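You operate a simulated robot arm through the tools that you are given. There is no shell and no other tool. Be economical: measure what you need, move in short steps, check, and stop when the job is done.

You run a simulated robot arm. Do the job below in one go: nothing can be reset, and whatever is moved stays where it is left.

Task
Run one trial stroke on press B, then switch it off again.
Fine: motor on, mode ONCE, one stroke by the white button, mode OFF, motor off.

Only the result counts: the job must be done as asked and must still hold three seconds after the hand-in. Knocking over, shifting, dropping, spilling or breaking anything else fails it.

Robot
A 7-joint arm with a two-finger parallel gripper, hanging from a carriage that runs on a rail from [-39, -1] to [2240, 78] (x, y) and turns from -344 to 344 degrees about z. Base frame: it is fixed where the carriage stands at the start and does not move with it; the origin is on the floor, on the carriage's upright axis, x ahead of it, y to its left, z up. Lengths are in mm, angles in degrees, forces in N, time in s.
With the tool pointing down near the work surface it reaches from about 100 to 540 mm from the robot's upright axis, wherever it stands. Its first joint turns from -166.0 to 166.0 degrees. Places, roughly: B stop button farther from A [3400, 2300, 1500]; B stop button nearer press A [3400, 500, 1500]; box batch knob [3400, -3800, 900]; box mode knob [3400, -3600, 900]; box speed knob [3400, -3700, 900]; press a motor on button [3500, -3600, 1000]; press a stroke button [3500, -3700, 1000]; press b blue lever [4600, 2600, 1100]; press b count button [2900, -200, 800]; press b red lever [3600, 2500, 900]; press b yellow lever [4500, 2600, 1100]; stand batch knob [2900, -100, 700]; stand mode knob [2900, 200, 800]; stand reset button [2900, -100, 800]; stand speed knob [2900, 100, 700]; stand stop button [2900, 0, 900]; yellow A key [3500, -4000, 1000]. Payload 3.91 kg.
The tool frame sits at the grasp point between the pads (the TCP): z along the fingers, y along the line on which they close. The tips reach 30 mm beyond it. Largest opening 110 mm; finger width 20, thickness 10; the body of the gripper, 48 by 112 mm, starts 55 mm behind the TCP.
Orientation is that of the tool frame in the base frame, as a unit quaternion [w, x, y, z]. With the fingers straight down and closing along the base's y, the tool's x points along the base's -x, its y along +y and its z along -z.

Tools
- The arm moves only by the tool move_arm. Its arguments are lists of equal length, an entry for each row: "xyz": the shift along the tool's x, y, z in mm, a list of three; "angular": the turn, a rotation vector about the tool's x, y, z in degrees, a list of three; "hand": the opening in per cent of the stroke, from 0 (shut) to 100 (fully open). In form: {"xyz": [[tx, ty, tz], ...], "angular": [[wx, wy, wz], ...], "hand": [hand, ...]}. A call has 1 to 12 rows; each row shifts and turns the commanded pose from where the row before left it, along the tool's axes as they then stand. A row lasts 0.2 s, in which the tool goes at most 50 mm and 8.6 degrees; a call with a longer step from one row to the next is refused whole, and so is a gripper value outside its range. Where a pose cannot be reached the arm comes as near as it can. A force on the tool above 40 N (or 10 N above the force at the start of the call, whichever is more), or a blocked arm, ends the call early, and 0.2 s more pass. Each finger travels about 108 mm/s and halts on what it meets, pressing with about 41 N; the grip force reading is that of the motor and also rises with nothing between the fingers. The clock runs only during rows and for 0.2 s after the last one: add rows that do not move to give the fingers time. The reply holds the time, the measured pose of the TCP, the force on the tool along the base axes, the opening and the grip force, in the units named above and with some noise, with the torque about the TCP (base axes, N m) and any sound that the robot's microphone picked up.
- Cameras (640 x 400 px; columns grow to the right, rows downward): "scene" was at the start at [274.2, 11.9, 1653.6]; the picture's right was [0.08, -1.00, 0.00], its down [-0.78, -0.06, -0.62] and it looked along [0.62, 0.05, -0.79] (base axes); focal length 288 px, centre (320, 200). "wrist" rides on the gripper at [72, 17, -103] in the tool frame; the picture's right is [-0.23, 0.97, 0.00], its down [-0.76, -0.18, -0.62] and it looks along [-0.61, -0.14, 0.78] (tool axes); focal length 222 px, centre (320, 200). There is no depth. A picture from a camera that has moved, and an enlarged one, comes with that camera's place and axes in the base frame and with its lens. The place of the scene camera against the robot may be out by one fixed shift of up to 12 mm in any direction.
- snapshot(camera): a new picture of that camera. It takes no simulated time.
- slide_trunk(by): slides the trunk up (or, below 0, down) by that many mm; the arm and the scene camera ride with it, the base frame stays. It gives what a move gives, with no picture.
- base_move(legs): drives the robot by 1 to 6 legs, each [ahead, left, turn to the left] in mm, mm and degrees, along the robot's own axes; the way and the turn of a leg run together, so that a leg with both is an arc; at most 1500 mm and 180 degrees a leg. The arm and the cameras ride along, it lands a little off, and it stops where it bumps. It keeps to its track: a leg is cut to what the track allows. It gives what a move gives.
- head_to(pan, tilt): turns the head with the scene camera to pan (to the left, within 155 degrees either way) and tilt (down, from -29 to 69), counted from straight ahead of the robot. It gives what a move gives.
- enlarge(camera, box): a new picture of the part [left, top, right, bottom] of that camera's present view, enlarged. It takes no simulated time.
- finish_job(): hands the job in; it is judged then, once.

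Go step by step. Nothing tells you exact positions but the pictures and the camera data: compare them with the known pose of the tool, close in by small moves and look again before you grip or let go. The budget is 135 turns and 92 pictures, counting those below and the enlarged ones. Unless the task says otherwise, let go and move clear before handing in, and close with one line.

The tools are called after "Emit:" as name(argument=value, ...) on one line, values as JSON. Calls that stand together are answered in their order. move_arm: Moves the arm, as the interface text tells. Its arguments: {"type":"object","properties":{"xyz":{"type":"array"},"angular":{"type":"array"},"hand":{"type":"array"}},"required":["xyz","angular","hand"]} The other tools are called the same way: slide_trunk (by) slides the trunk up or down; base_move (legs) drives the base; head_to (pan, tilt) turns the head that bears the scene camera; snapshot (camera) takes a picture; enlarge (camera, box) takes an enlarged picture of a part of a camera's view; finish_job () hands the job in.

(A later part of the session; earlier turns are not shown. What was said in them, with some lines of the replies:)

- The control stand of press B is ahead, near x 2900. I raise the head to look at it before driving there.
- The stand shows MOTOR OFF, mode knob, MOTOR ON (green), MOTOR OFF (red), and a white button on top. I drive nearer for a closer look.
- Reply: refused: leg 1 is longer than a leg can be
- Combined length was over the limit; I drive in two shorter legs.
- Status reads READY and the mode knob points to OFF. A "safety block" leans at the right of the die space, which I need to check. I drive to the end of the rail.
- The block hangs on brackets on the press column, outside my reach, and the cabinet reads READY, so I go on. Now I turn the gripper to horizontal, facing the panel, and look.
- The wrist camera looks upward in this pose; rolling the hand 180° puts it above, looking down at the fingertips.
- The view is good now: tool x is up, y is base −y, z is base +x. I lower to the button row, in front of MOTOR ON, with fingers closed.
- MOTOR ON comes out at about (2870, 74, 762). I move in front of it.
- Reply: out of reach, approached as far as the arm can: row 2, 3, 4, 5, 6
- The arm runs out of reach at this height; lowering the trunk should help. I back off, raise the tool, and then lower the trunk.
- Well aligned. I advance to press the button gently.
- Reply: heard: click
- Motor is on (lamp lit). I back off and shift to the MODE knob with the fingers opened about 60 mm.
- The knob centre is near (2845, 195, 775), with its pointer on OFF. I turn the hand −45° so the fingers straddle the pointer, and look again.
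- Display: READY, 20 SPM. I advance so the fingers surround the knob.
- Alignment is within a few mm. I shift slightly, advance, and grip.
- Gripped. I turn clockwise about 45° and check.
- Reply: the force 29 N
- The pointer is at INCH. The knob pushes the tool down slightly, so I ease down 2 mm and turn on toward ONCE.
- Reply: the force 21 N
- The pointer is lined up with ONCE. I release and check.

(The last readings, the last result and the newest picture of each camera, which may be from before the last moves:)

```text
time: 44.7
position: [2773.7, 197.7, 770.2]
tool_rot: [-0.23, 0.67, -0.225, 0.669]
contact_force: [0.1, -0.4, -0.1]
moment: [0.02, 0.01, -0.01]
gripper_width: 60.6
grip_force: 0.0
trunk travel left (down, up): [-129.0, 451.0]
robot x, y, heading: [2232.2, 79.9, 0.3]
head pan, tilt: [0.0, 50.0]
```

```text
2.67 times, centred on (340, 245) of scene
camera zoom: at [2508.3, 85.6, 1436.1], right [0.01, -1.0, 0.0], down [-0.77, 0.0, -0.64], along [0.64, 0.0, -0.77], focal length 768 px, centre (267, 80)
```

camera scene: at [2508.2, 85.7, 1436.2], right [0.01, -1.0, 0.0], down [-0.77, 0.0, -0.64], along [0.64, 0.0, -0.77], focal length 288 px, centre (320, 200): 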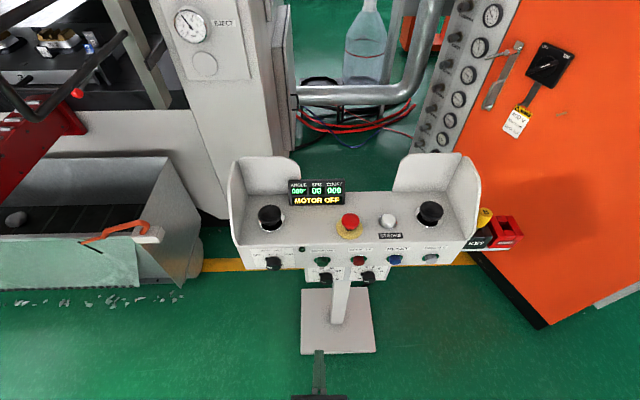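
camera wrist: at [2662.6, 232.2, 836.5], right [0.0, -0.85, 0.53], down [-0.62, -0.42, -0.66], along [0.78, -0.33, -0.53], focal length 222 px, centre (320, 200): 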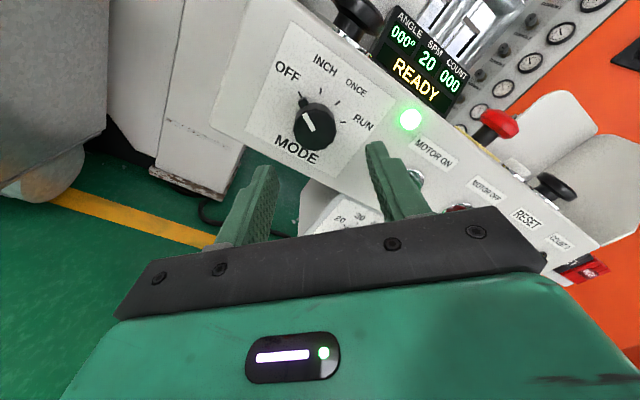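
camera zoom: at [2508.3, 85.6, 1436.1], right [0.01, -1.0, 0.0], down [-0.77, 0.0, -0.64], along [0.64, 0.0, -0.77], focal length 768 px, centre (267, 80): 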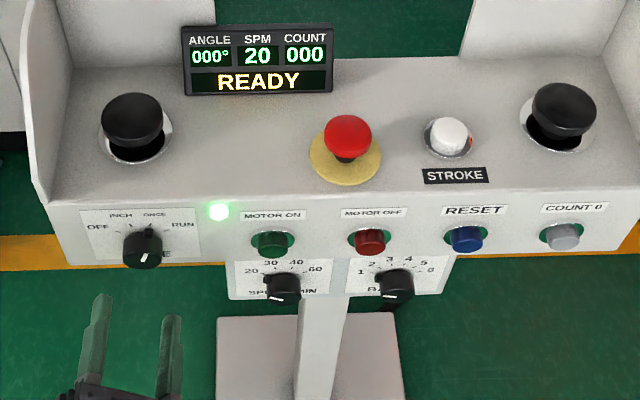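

The knob is at ONCE and the display is READY with count 000. I estimate the STROKE button at (2945, −88, 833). I back off, un-roll, raise and close the hand.

Emit:
move_arm(xyz=[[0, 0, -40], [0, 0, -30], [0, 0, 0], [0, 0, 0], [0, 0, 0], [45, 20, 0], [45, 45, 0], [45, 45, 0], [35, 45, 0], [0, 45, 0], [0, 45, 0], [0, 40, 0]], angular=[[0, 0, 0], [0, 0, -7.5], [0, 0, -7.5], [0, 0, -7.5], [0, 0, -7.5], [0, 0, -7.5], [0, 0, 0], [0, 0, 0], [0, 0, 0], [0, 0, 0], [0, 0, 0], [0, 0, 0]], hand=[55, 30, 0, 0, 0, 0, 0, 0, 0, 0, 0, 0])

Emit:
move_arm(xyz=[[0, 0, 0], [0, 0, 0], [0, 0, 0], [0, 0, 0], [0, 0, 0], [0, 0, 0], [0, 0, 0]], angular=[[0, 8, 0], [0, 8, 0], [0, 8, 0], [0, 8, 0], [0, 8, 0], [0, 8, 0], [0, 0, 0]], hand=[0, 0, 0, 0, 0, 0, 0])

Emit:
snapshot(camera="wrist")

Emit:
snapshot(camera="scene")

```text
refused: row 7 steps farther than a row can; nothing moved
```

```text
time: 46.3
position: [2761.9, 192.7, 781.5]
tool_rot: [-0.116, 0.34, -0.299, 0.884]
contact_force: [-0.3, -0.8, -0.9]
moment: [-0.01, -0.01, 0.01]
gripper_width: 0.1
grip_force: 38.0
out of reach, approached as far as the arm can: row 6
trunk travel left (down, up): [-129.0, 451.0]
robot x, y, heading: [2232.4, 76.9, 0.4]
head pan, tilt: [0.0, 50.0]
```

```text
53 pictures are left
camera wrist: at [2640.0, 194.7, 747.4], right [0.17, -0.68, -0.71], down [0.15, 0.73, -0.67], along [0.97, 0.01, 0.23], focal length 222 px, centre (320, 200)
```

wrist: 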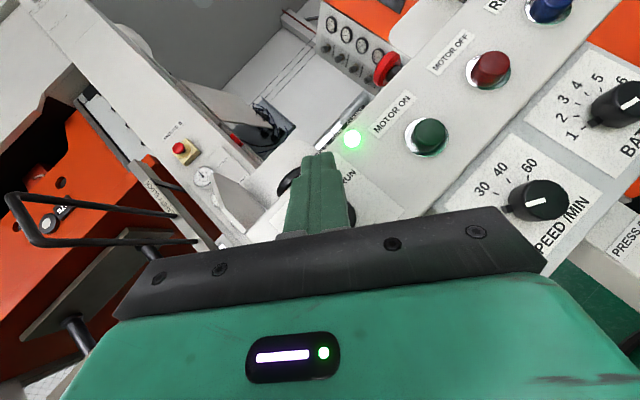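

```text
52 pictures are left
camera scene: at [2508.2, 85.2, 1436.2], right [0.01, -1.0, 0.0], down [-0.77, 0.0, -0.64], along [0.64, 0.0, -0.77], focal length 288 px, centre (320, 200)
```

scene: 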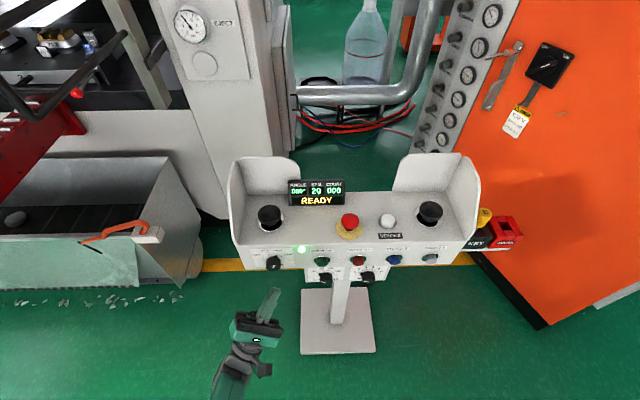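

The first call was refused for step size, and the tilt went the wrong way; nothing was touched. I undo the tilt.

Emit:
move_arm(xyz=[[0, 0, -20], [0, 0, 0], [0, 0, 0], [0, 0, 0], [0, 0, 0], [0, 0, 0], [0, 0, 0]], angular=[[0, -8, 0], [0, -8, 0], [0, -8, 0], [0, -8, 0], [0, -8, 0], [0, -8, 0], [0, 0, 0]], hand=[0, 0, 0, 0, 0, 0, 0])

```text
time: 47.9
position: [2748.5, 201.9, 770.7]
tool_rot: [-0.228, 0.671, -0.224, 0.669]
contact_force: [0.4, -0.4, 0.7]
moment: [0.02, 0.0, 0.03]
gripper_width: 0.1
grip_force: 37.8
trunk travel left (down, up): [-129.0, 451.0]
robot x, y, heading: [2231.4, 77.1, 0.2]
head pan, tilt: [0.0, 50.0]
```

Emit:
move_arm(xyz=[[0, 0, -40], [0, 0, 0], [0, 0, 0], [0, 0, 0], [0, 0, 0], [45, 0, 0], [45, 0, 0], [45, 0, 0], [35, 0, 0], [0, 0, 0]], angular=[[0, 0, 0], [0, 0, -7.5], [0, 0, -7.5], [0, 0, -7.5], [0, 0, -7.5], [0, 0, -7.5], [0, 0, 0], [0, 0, 0], [0, 0, 0], [0, 0, 0]], hand=[0, 0, 0, 0, 0, 0, 0, 0, 0, 0])

```text
time: 50.1
position: [2709.0, 196.7, 939.9]
tool_rot: [-0.001, 0.708, 0.003, 0.706]
contact_force: [0.0, -0.1, -0.3]
moment: [-0.02, -0.01, 0.0]
gripper_width: 0.0
grip_force: 37.1
trunk travel left (down, up): [-129.0, 451.0]
robot x, y, heading: [2232.6, 77.1, 0.6]
head pan, tilt: [0.0, 50.0]
```

Emit:
move_arm(xyz=[[0, 45, 0], [0, 45, 0], [0, 45, 0], [0, 45, 0], [0, 45, 0], [0, 45, 0], [0, 15, 0], [0, 0, 0]], angular=[[0, 0, 0], [0, -8, 0], [0, -8, 0], [0, -8, 0], [0, -8, 0], [0, -8, 0], [0, -8, 0], [0, 0, 0]], hand=[0, 0, 0, 0, 0, 0, 0, 0])

Emit:
snapshot(camera="wrist")

Emit:
snapshot(camera="scene")

```text
time: 51.9
position: [2709.6, -88.7, 941.5]
tool_rot: [-0.001, 0.934, 0.002, 0.358]
contact_force: [0.0, -0.7, -0.7]
moment: [-0.02, 0.01, 0.01]
gripper_width: 0.1
grip_force: 37.3
trunk travel left (down, up): [-129.0, 451.0]
robot x, y, heading: [2233.4, 79.9, 0.6]
head pan, tilt: [0.0, 50.0]
```

```text
51 pictures are left
camera wrist: at [2696.2, -106.9, 1065.3], right [-0.16, -0.97, -0.15], down [-0.98, 0.17, -0.04], along [0.07, 0.14, -0.99], focal length 222 px, centre (320, 200)
```

wrist: 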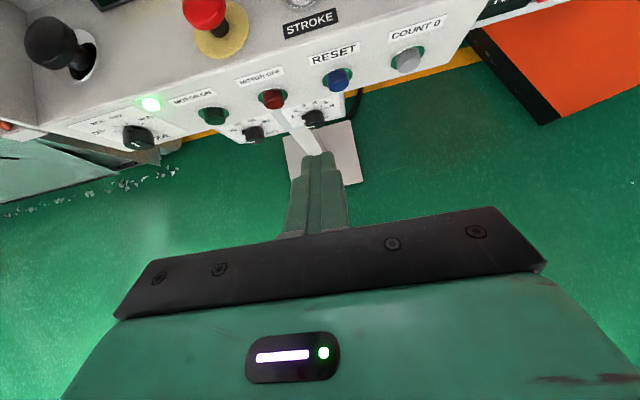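

```text
50 pictures are left
camera scene: at [2508.1, 85.6, 1436.1], right [0.01, -1.0, 0.0], down [-0.77, 0.0, -0.64], along [0.64, 0.0, -0.77], focal length 288 px, centre (320, 200)
```

scene: 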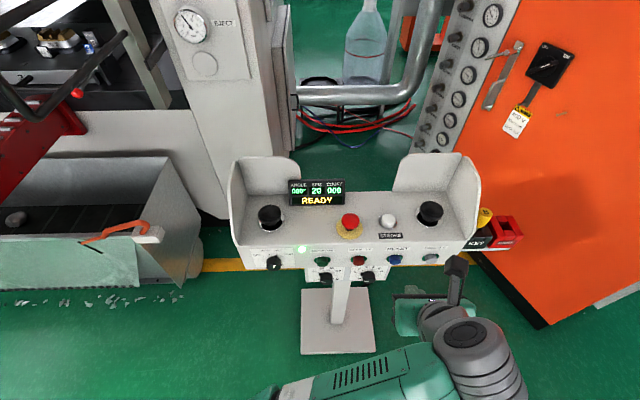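

I move forward above the panel at the same height and look.

Emit:
move_arm(xyz=[[33, 0, 30], [33, 0, 30], [33, 0, 30], [30, 0, 27], [0, 0, 0]], angular=[[0, 0, 0], [0, 0, 0], [0, 0, 0], [0, 0, 0], [0, 0, 0]], hand=[0, 0, 0, 0, 0])

Emit:
snapshot(camera="wrist")

Emit:
enlarge(camera="scene", box=[220, 170, 540, 370])

```text
time: 53.1
position: [2884.5, -87.5, 941.2]
tool_rot: [0.0, 0.934, 0.002, 0.358]
contact_force: [-0.2, 1.0, 0.7]
moment: [0.04, 0.02, -0.01]
gripper_width: 0.0
grip_force: 37.1
trunk travel left (down, up): [-129.0, 451.0]
robot x, y, heading: [2231.0, 79.7, 0.6]
head pan, tilt: [0.0, 50.0]
```

```text
49 pictures are left
camera wrist: at [2870.5, -105.0, 1063.9], right [-0.16, -0.97, -0.15], down [-0.98, 0.17, -0.05], along [0.07, 0.14, -0.99], focal length 222 px, centre (320, 200)
```

wrist: 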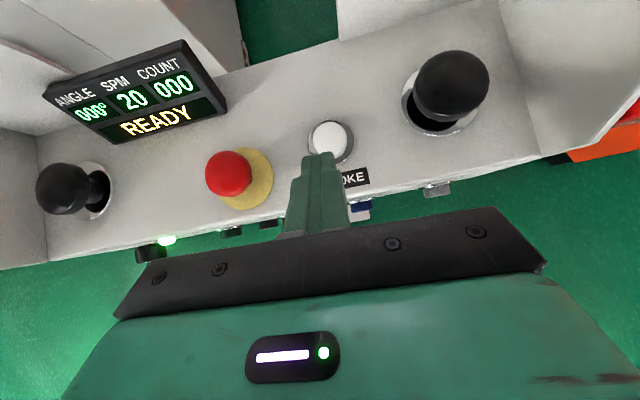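

```text
2.00 times, centred on (380, 270) of scene
camera zoom: at [2508.2, 85.6, 1436.1], right [0.01, -1.0, 0.0], down [-0.77, 0.0, -0.64], along [0.64, 0.0, -0.77], focal length 576 px, centre (200, 60)
```

zoom: 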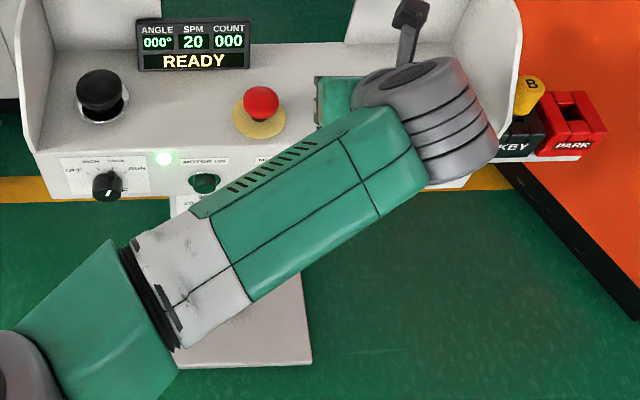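

STROKE is at about (2946, −93, 835). I hover the tip some 35 mm above it.

Emit:
move_arm(xyz=[[30.5, 5, 27.4], [-30, 0, 33.4], [0, 0, 0]], angular=[[0, 0, 0], [0, 0, 0], [0, 0, 0]], hand=[0, 0, 0])

Emit:
enlarge(camera="wrist", box=[160, 20, 480, 220])

Emit:
enlarge(camera="scene", box=[220, 150, 540, 350])

```text
time: 53.9
position: [2925.6, -91.5, 894.5]
tool_rot: [-0.001, 0.934, 0.002, 0.358]
contact_force: [-0.7, 0.0, -0.8]
moment: [0.01, 0.0, 0.01]
gripper_width: 0.2
grip_force: 37.9
trunk travel left (down, up): [-129.0, 451.0]
robot x, y, heading: [2230.7, 80.4, 0.3]
head pan, tilt: [0.0, 50.0]
```

```text
2.00 times, centred on (320, 120) of wrist
camera zoom: at [2911.4, -108.7, 1018.5], right [-0.16, -0.97, -0.15], down [-0.98, 0.17, -0.05], along [0.07, 0.14, -0.99], focal length 444 px, centre (320, 360)
```

zoom: 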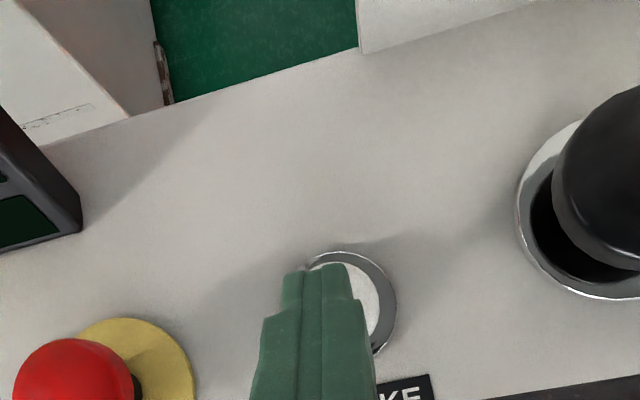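

```text
2.00 times, centred on (380, 250) of scene
camera zoom: at [2508.1, 85.8, 1436.1], right [0.01, -1.0, 0.0], down [-0.77, 0.0, -0.64], along [0.64, 0.0, -0.77], focal length 576 px, centre (200, 100)
```

zoom: 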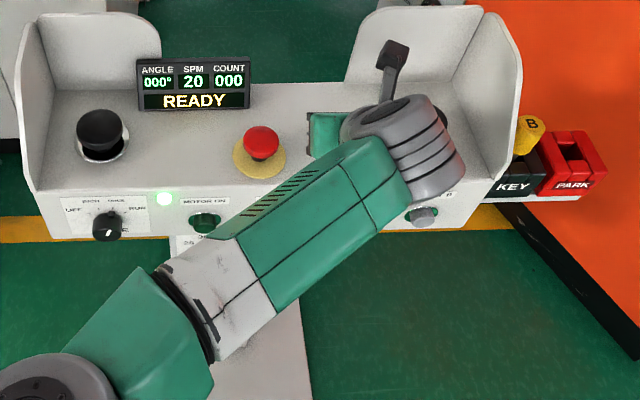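

The ring centre is nearer y = −98. I shift over, and then descend straight down slowly until it clicks.

Emit:
move_arm(xyz=[[3.7, 6.5, 3.3], [-6.7, 0, 7.4], [-5.4, 0, 5.9], [0, 0, 0]], angular=[[0, 0, 0], [0, 0, 0], [0, 0, 0], [0, 0, 0]], hand=[0, 0, 0, 0])

Emit:
enlarge(camera="wrist", box=[160, 20, 480, 220])

```text
time: 54.9
position: [2930.2, -97.6, 879.6]
tool_rot: [-0.001, 0.934, 0.003, 0.358]
contact_force: [-1.3, 0.9, 6.5]
moment: [0.09, -0.06, 0.05]
gripper_width: 0.0
grip_force: 37.4
trunk travel left (down, up): [-129.0, 451.0]
robot x, y, heading: [2232.7, 80.7, 0.5]
head pan, tilt: [0.0, 50.0]
heard: click
```

```text
2.00 times, centred on (320, 120) of wrist
camera zoom: at [2917.5, -116.6, 1002.3], right [-0.16, -0.97, -0.15], down [-0.98, 0.17, -0.05], along [0.07, 0.14, -0.99], focal length 444 px, centre (320, 360)
```

zoom: 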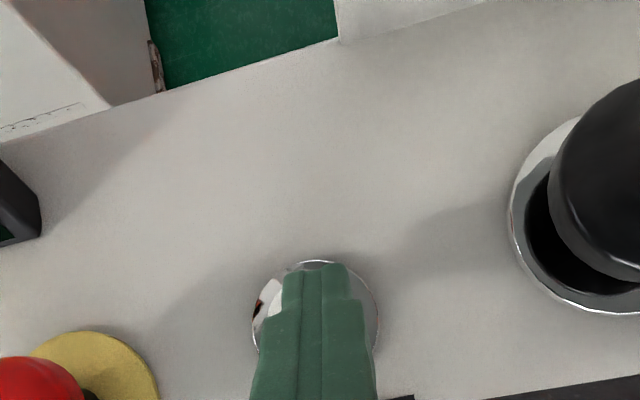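

A click was heard. I check the display before doing anything else.

Emit:
enlarge(camera="scene", box=[220, 150, 540, 350])

```text
2.00 times, centred on (380, 250) of scene
camera zoom: at [2508.3, 85.8, 1436.3], right [0.01, -1.0, 0.0], down [-0.77, 0.0, -0.64], along [0.64, 0.0, -0.77], focal length 576 px, centre (200, 100)
```

zoom: 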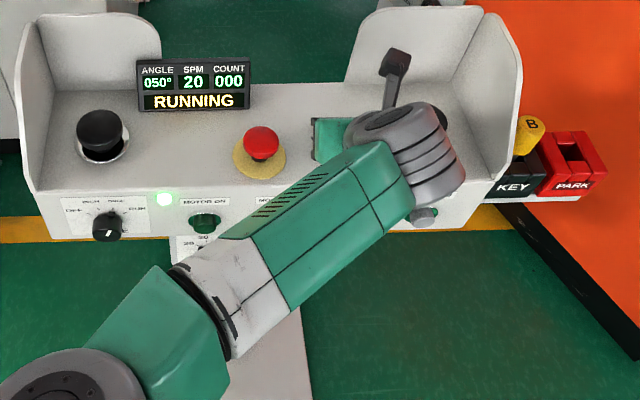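

The press is running its stroke (050°). I lift straight off and wait for the stroke to finish.

Emit:
move_arm(xyz=[[13.4, 0, -14.9], [20, 0, -22], [0, 0, 0], [0, 0, 0], [0, 0, 0], [0, 0, 0], [0, 0, 0], [0, 0, 0], [0, 0, 0], [0, 0, 0], [0, 0, 0], [0, 0, 0]], angular=[[0, 0, 0], [0, 0, 0], [0, 0, 0], [0, 0, 0], [0, 0, 0], [0, 0, 0], [0, 0, 0], [0, 0, 0], [0, 0, 0], [0, 0, 0], [0, 0, 0], [0, 0, 0]], hand=[0, 0, 0, 0, 0, 0, 0, 0, 0, 0, 0, 0])

Emit:
enlarge(camera="scene", box=[220, 150, 540, 350])

```text
time: 57.5
position: [2929.7, -97.8, 928.2]
tool_rot: [0.0, 0.934, 0.002, 0.358]
contact_force: [-0.2, -0.3, -0.2]
moment: [0.01, 0.0, 0.0]
gripper_width: 0.0
grip_force: 38.0
trunk travel left (down, up): [-129.0, 451.0]
robot x, y, heading: [2227.0, 79.6, 0.1]
head pan, tilt: [0.0, 50.0]
```

```text
2.00 times, centred on (380, 250) of scene
camera zoom: at [2508.2, 85.7, 1436.1], right [0.01, -1.0, 0.0], down [-0.77, 0.0, -0.64], along [0.64, 0.0, -0.77], focal length 576 px, centre (200, 100)
```

zoom: 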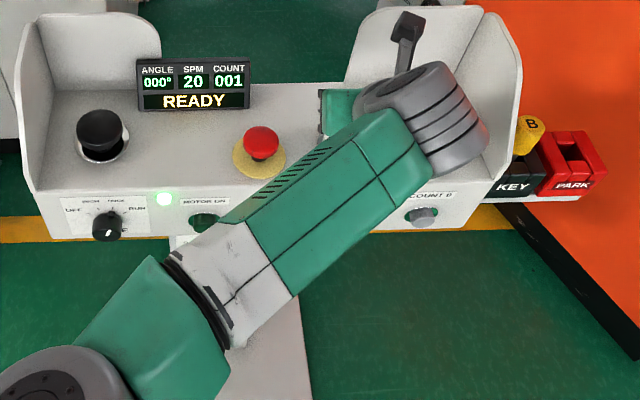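

One stroke done: COUNT 001, angle 000°, READY. I retreat, level the tool and return to the MODE knob.

Emit:
move_arm(xyz=[[-33, 0, -30], [-33, 0, -30], [-33, 0, -30], [-33, 0, -30], [-33, 0, -30], [0, 0, 0], [0, 0, 0], [0, 0, 0], [0, 0, 0], [0, 0, 0], [0, 0, 0], [0, 0, 0]], angular=[[0, 0, 0], [0, 0, 0], [0, 0, 0], [0, 0, 0], [0, 0, 0], [0, 8, 0], [0, 8, 0], [0, 8, 0], [0, 8, 0], [0, 8, 0], [0, 8, 0], [0, 0, 0]], hand=[0, 0, 0, 0, 0, 0, 0, 0, 0, 0, 0, 0])

Emit:
move_arm(xyz=[[0, -45, 0], [0, -45, 0], [0, -45, 0], [0, -45, 0], [0, -45, 0], [0, -45, 0], [0, -25, 0], [0, 0, 0]], angular=[[0, 0, 0], [0, 0, 0], [0, 0, 0], [0, 0, 0], [0, 0, 0], [0, 0, 0], [0, 0, 0], [0, 0, 0]], hand=[0, 0, 0, 0, 55, 55, 55, 55])

```text
time: 60.1
position: [2707.1, -100.2, 927.1]
tool_rot: [-0.002, 0.707, 0.003, 0.707]
contact_force: [0.3, 0.0, -0.1]
moment: [0.03, 0.0, 0.02]
gripper_width: 0.2
grip_force: 37.5
trunk travel left (down, up): [-129.0, 451.0]
robot x, y, heading: [2232.4, 76.8, 0.1]
head pan, tilt: [0.0, 50.0]
```

```text
time: 61.9
position: [2705.9, 194.3, 929.9]
tool_rot: [-0.002, 0.707, 0.001, 0.708]
contact_force: [0.7, 0.1, -0.1]
moment: [0.02, 0.04, 0.0]
gripper_width: 60.4
grip_force: 0.1
trunk travel left (down, up): [-129.0, 451.0]
robot x, y, heading: [2232.5, 78.0, 0.1]
head pan, tilt: [0.0, 50.0]
```

Emit:
move_arm(xyz=[[-45, -5, 0], [-45, 0, 0], [-45, 0, 0], [-23, 0, 0], [0, 0, 30], [0, 0, 30], [0, 0, 0], [0, 0, 0], [0, 0, 0], [0, 0, 0]], angular=[[0, 0, 0], [0, 0, 0], [0, 0, 0], [0, 0, 0], [0, 0, 7.5], [0, 0, 7.5], [0, 0, 7.5], [0, 0, 7.5], [0, 0, 7.5], [0, 0, 0]], hand=[55, 55, 55, 55, 55, 55, 55, 55, 55, 55])

Emit:
enlarge(camera="wrist", box=[160, 0, 480, 200])

```text
time: 64.1
position: [2766.9, 201.0, 769.4]
tool_rot: [-0.23, 0.671, -0.225, 0.669]
contact_force: [-0.2, 0.0, -0.2]
moment: [-0.01, 0.0, -0.02]
gripper_width: 60.4
grip_force: 0.1
trunk travel left (down, up): [-129.0, 451.0]
robot x, y, heading: [2227.6, 78.3, 0.3]
head pan, tilt: [0.0, 50.0]
```

```text
2.00 times, centred on (320, 100) of wrist
camera zoom: at [2664.4, 141.0, 815.3], right [0.0, -0.63, -0.77], down [-0.63, 0.6, -0.5], along [0.78, 0.49, -0.4], focal length 444 px, centre (320, 400)
```

zoom: 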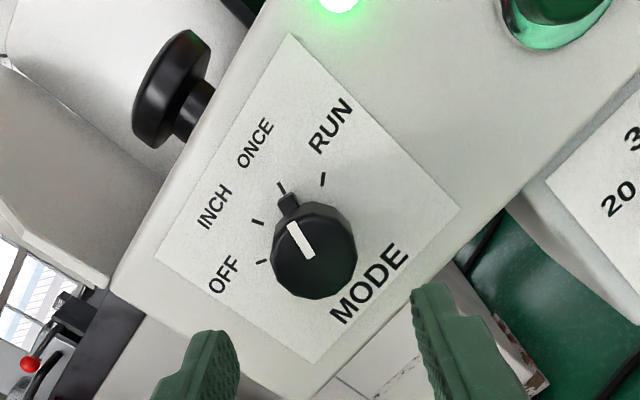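

Emit:
move_arm(xyz=[[2, -1.5, 25], [0, 0, 20], [0, 0, 15], [0, 0, 7], [0, 0, 0], [0, 0, 0], [0, 0, 0]], angular=[[0, 0, 0], [0, 0, 0], [0, 0, 0], [0, 0, 0], [0, 0, 0], [0, 0, 0], [0, 0, 0]], hand=[55, 55, 55, 55, 20, 20, 20])

Emit:
enlarge(camera="wrist", box=[160, 0, 480, 200])

```text
time: 65.7
position: [2834.0, 200.5, 771.7]
tool_rot: [-0.228, 0.671, -0.225, 0.669]
contact_force: [0.7, -0.4, 2.1]
moment: [0.0, -0.06, 0.1]
gripper_width: 37.3
grip_force: 45.1
trunk travel left (down, up): [-129.0, 451.0]
robot x, y, heading: [2231.8, 79.1, 0.3]
head pan, tilt: [0.0, 50.0]
```

```text
2.00 times, centred on (320, 100) of wrist
camera zoom: at [2731.5, 141.6, 818.4], right [0.0, -0.63, -0.77], down [-0.63, 0.6, -0.5], along [0.78, 0.49, -0.4], focal length 444 px, centre (320, 400)
```

zoom: 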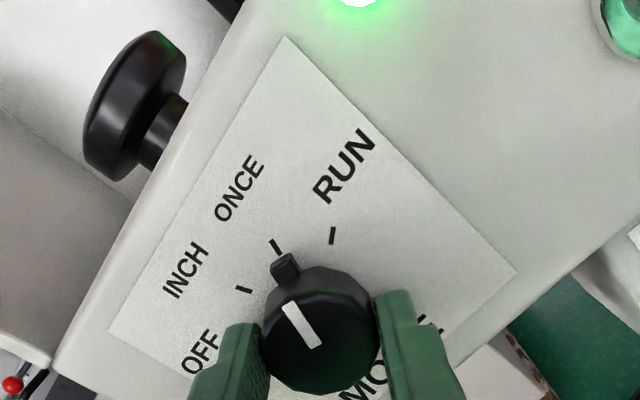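

Gripped with little side force. I turn back counter-clockwise 82.5° to OFF.

Emit:
move_arm(xyz=[[0, 0, 0], [0, 0, 0], [0, 0, 0], [0, 0, 0], [0, 0, 0], [0, 0, 0], [0, 0, 0], [0, 0, 0], [0, 0, 0], [0, 0, 0], [0, 0, 0], [0, 0, 0]], angular=[[0, 0, -7.5], [0, 0, -7.5], [0, 0, -7.5], [0, 0, -7.5], [0, 0, -7.5], [0, 0, -7.5], [0, 0, -7.5], [0, 0, -7.5], [0, 0, -7.5], [0, 0, -7.5], [0, 0, -7.5], [0, 0, 0]], hand=[20, 20, 20, 20, 20, 20, 20, 20, 20, 20, 20, 20])

Emit:
enlarge(camera="wrist", box=[160, 0, 480, 200])

```text
time: 68.3
position: [2833.0, 198.3, 771.7]
tool_rot: [0.271, 0.653, 0.273, 0.653]
contact_force: [-5.8, -8.2, 13.9]
moment: [0.47, -0.21, -0.58]
gripper_width: 37.4
grip_force: 45.0
trunk travel left (down, up): [-129.0, 451.0]
robot x, y, heading: [2228.0, 78.9, 0.2]
head pan, tilt: [0.0, 50.0]
```

```text
2.00 times, centred on (320, 100) of wrist
camera zoom: at [2731.1, 236.1, 833.8], right [0.0, -0.85, 0.53], down [-0.62, -0.42, -0.66], along [0.78, -0.33, -0.53], focal length 444 px, centre (320, 400)
```

zoom: 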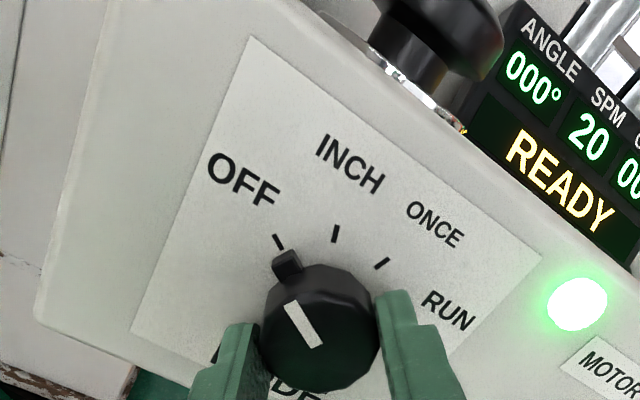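

The pointer is at OFF again. I release, back off, and un-roll.

Emit:
move_arm(xyz=[[0, 0, 0], [0, 0, 0], [0, 0, -35], [0, 0, -35], [0, 0, 0], [0, 0, 0], [0, 0, 0], [0, 0, 0], [0, 0, 0], [0, 0, 0], [0, 0, 0]], angular=[[0, 0, 0], [0, 0, 0], [0, 0, 0], [0, 0, 0], [0, 0, 7.5], [0, 0, 7.5], [0, 0, 7.5], [0, 0, 7.5], [0, 0, 7.5], [0, 0, 7.5], [0, 0, 0]], hand=[55, 55, 55, 55, 0, 0, 0, 0, 0, 0, 0])

Emit:
snapshot(camera="wrist")

Emit:
enlarge(camera="wrist", box=[160, 0, 480, 200])

```text
time: 70.7
position: [2762.5, 201.2, 772.8]
tool_rot: [-0.002, 0.708, 0.001, 0.707]
contact_force: [0.0, -0.2, -0.8]
moment: [-0.02, 0.02, 0.01]
gripper_width: 0.0
grip_force: 38.1
trunk travel left (down, up): [-129.0, 451.0]
robot x, y, heading: [2230.7, 77.3, 0.4]
head pan, tilt: [0.0, 50.0]
```

```text
39 pictures are left
camera wrist: at [2661.5, 181.9, 843.5], right [0.0, -0.97, -0.23], down [-0.62, 0.17, -0.76], along [0.78, 0.15, -0.61], focal length 222 px, centre (320, 200)
```

wrist: 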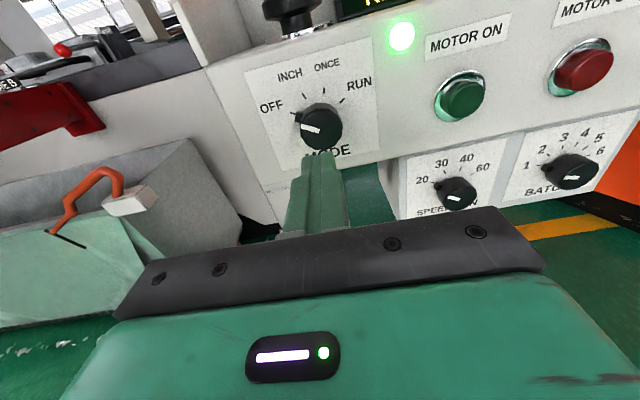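

```text
2.00 times, centred on (320, 100) of wrist
camera zoom: at [2661.5, 181.9, 843.5], right [0.0, -0.97, -0.23], down [-0.62, 0.17, -0.76], along [0.78, 0.15, -0.61], focal length 444 px, centre (320, 400)
```

zoom: 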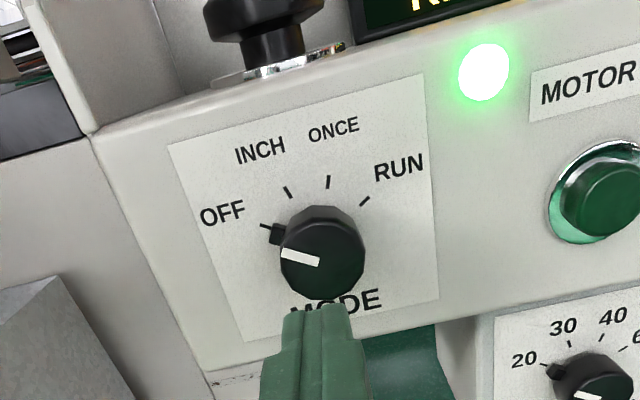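

MODE is OFF. MOTOR OFF should be at y ≈ −18, z ≈ 763; I move in front of it with fingers closed.

Emit:
move_arm(xyz=[[0, 0, -20], [-4, 45, 0], [-4, 45, 0], [0, 45, 0], [0, 45, 0], [0, 39, 0], [0, 0, 30], [0, 0, 25], [0, 0, 0]], angular=[[0, 0, 0], [0, 0, 0], [0, 0, 0], [0, 0, 0], [0, 0, 0], [0, 0, 0], [0, 0, 0], [0, 0, 0], [0, 0, 0]], hand=[0, 0, 0, 0, 0, 0, 0, 0, 0])

Emit:
enlarge(camera="wrist", box=[160, 0, 480, 200])

```text
time: 72.7
position: [2798.3, -18.8, 763.6]
tool_rot: [-0.001, 0.708, 0.002, 0.706]
contact_force: [0.2, -1.1, 0.9]
moment: [0.02, 0.0, 0.03]
gripper_width: 0.0
grip_force: 38.0
trunk travel left (down, up): [-129.0, 451.0]
robot x, y, heading: [2234.1, 80.8, 0.2]
head pan, tilt: [0.0, 50.0]
```

```text
2.00 times, centred on (320, 100) of wrist
camera zoom: at [2696.6, -37.0, 835.3], right [0.0, -0.97, -0.23], down [-0.62, 0.17, -0.76], along [0.78, 0.14, -0.61], focal length 444 px, centre (320, 400)
```

zoom: 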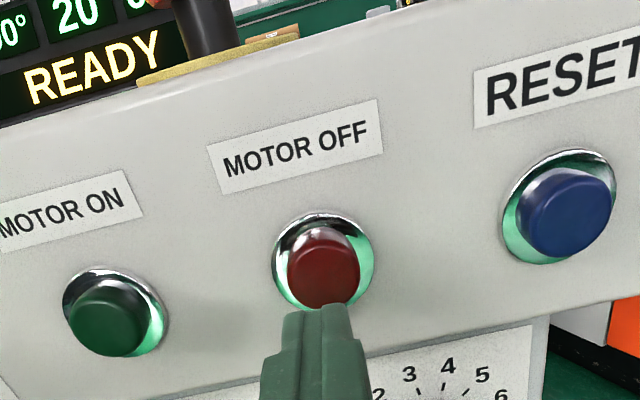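

Aligned with MOTOR OFF just as it was for MOTOR ON. I press.

Emit:
move_arm(xyz=[[0, 0, 6], [0, 0, 6], [0, 0, 6], [0, 0, 6], [0, 0, 5], [0, 0, 4], [0, 0, 3]], angular=[[0, 0, 0], [0, 0, 0], [0, 0, 0], [0, 0, 0], [0, 0, 0], [0, 0, 0], [0, 0, 0]], hand=[0, 0, 0, 0, 0, 0, 0])

Emit:
snapshot(camera="wrist")

```text
time: 74.3
position: [2834.6, -19.4, 764.3]
tool_rot: [-0.001, 0.708, 0.002, 0.707]
contact_force: [-1.3, -0.2, 1.3]
moment: [-0.02, -0.02, -0.01]
gripper_width: 0.0
grip_force: 37.6
trunk travel left (down, up): [-129.0, 451.0]
robot x, y, heading: [2229.4, 80.8, 0.1]
head pan, tilt: [0.0, 50.0]
```

```text
36 pictures are left
camera wrist: at [2733.1, -37.1, 834.9], right [0.0, -0.97, -0.23], down [-0.62, 0.17, -0.76], along [0.78, 0.15, -0.61], focal length 222 px, centre (320, 200)
```

wrist: 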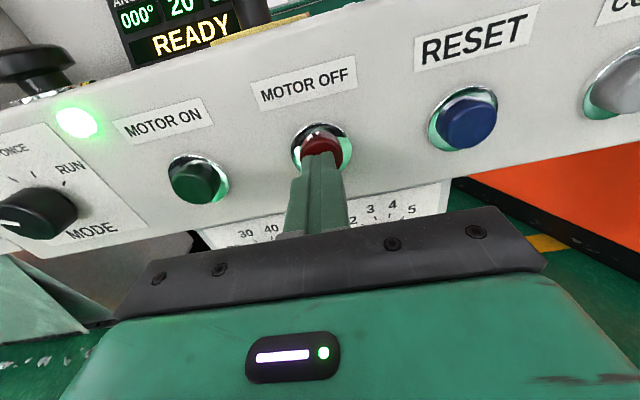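

No click yet; I press a few millimetres further.

Emit:
move_arm(xyz=[[0, 0, 2], [0, 0, 2], [0, 0, 1], [0, 0, 0]], angular=[[0, 0, 0], [0, 0, 0], [0, 0, 0], [0, 0, 0]], hand=[0, 0, 0, 0])

Emit:
snapshot(camera="wrist")

```text
time: 75.3
position: [2838.8, -18.0, 764.5]
tool_rot: [-0.001, 0.707, 0.002, 0.707]
contact_force: [-6.3, 2.0, 3.7]
moment: [-0.01, -0.07, 0.06]
gripper_width: 0.0
grip_force: 37.7
trunk travel left (down, up): [-129.0, 451.0]
robot x, y, heading: [2232.3, 75.8, 0.4]
head pan, tilt: [0.0, 50.0]
heard: click
```

```text
35 pictures are left
camera wrist: at [2737.1, -36.9, 834.6], right [0.01, -0.97, -0.23], down [-0.62, 0.17, -0.76], along [0.78, 0.15, -0.61], focal length 222 px, centre (320, 200)
```

wrist: 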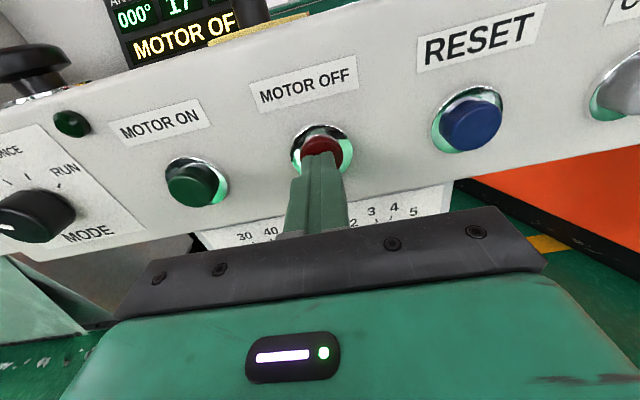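

Motor is off. I back clear and check the end state.

Emit:
move_arm(xyz=[[0, 0, -30], [0, 0, -45], [0, 0, -45], [0, 0, -30], [0, 0, 0], [0, 0, 0], [0, 0, 0], [0, 0, 0], [0, 0, 0], [0, 0, 0], [0, 0, 0], [0, 0, 0]], angular=[[0, 0, 0], [0, 0, 0], [0, 0, 0], [0, 0, 0], [0, 0, 0], [0, 0, 0], [0, 0, 0], [0, 0, 0], [0, 0, 0], [0, 0, 0], [0, 0, 0], [0, 0, 0]], hand=[0, 0, 0, 0, 0, 0, 0, 0, 0, 0, 0, 0])

Emit:
enlarge(camera="scene", box=[220, 150, 540, 350])

Emit:
snapshot(camera="scene")

```text
time: 77.9
position: [2688.7, -19.0, 766.2]
tool_rot: [-0.001, 0.707, 0.002, 0.707]
contact_force: [-0.1, -0.2, 0.7]
moment: [0.0, 0.02, 0.0]
gripper_width: 0.1
grip_force: 37.9
trunk travel left (down, up): [-129.0, 451.0]
robot x, y, heading: [2235.8, 76.3, 0.6]
head pan, tilt: [0.0, 50.0]
```

```text
2.00 times, centred on (380, 250) of scene
camera zoom: at [2508.2, 85.7, 1436.1], right [0.01, -1.0, 0.0], down [-0.77, 0.0, -0.64], along [0.64, 0.0, -0.77], focal length 576 px, centre (200, 100)
```

zoom: 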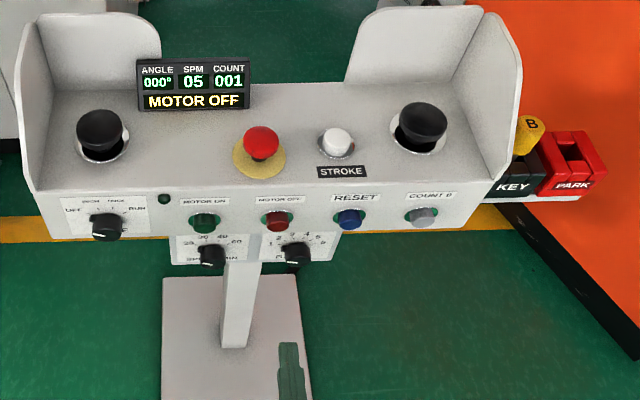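

```text
33 pictures are left
camera scene: at [2508.2, 85.7, 1436.1], right [0.01, -1.0, 0.0], down [-0.77, 0.0, -0.64], along [0.64, 0.0, -0.77], focal length 288 px, centre (320, 200)
```

scene: 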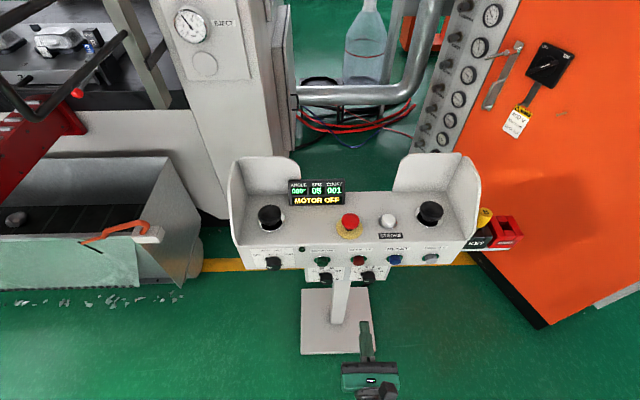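

The display shows MOTOR OFF, COUNT 001 and angle 000°, with MODE on OFF and the flywheel coasting down. The arm is clear, so I hand in.

Emit:
finish_job()

```text
The job is handed in.
```

Press B made one trial stroke (count 001, angle back at 000°). MODE is back on OFF, the motor is off, and the arm is clear of the stand.
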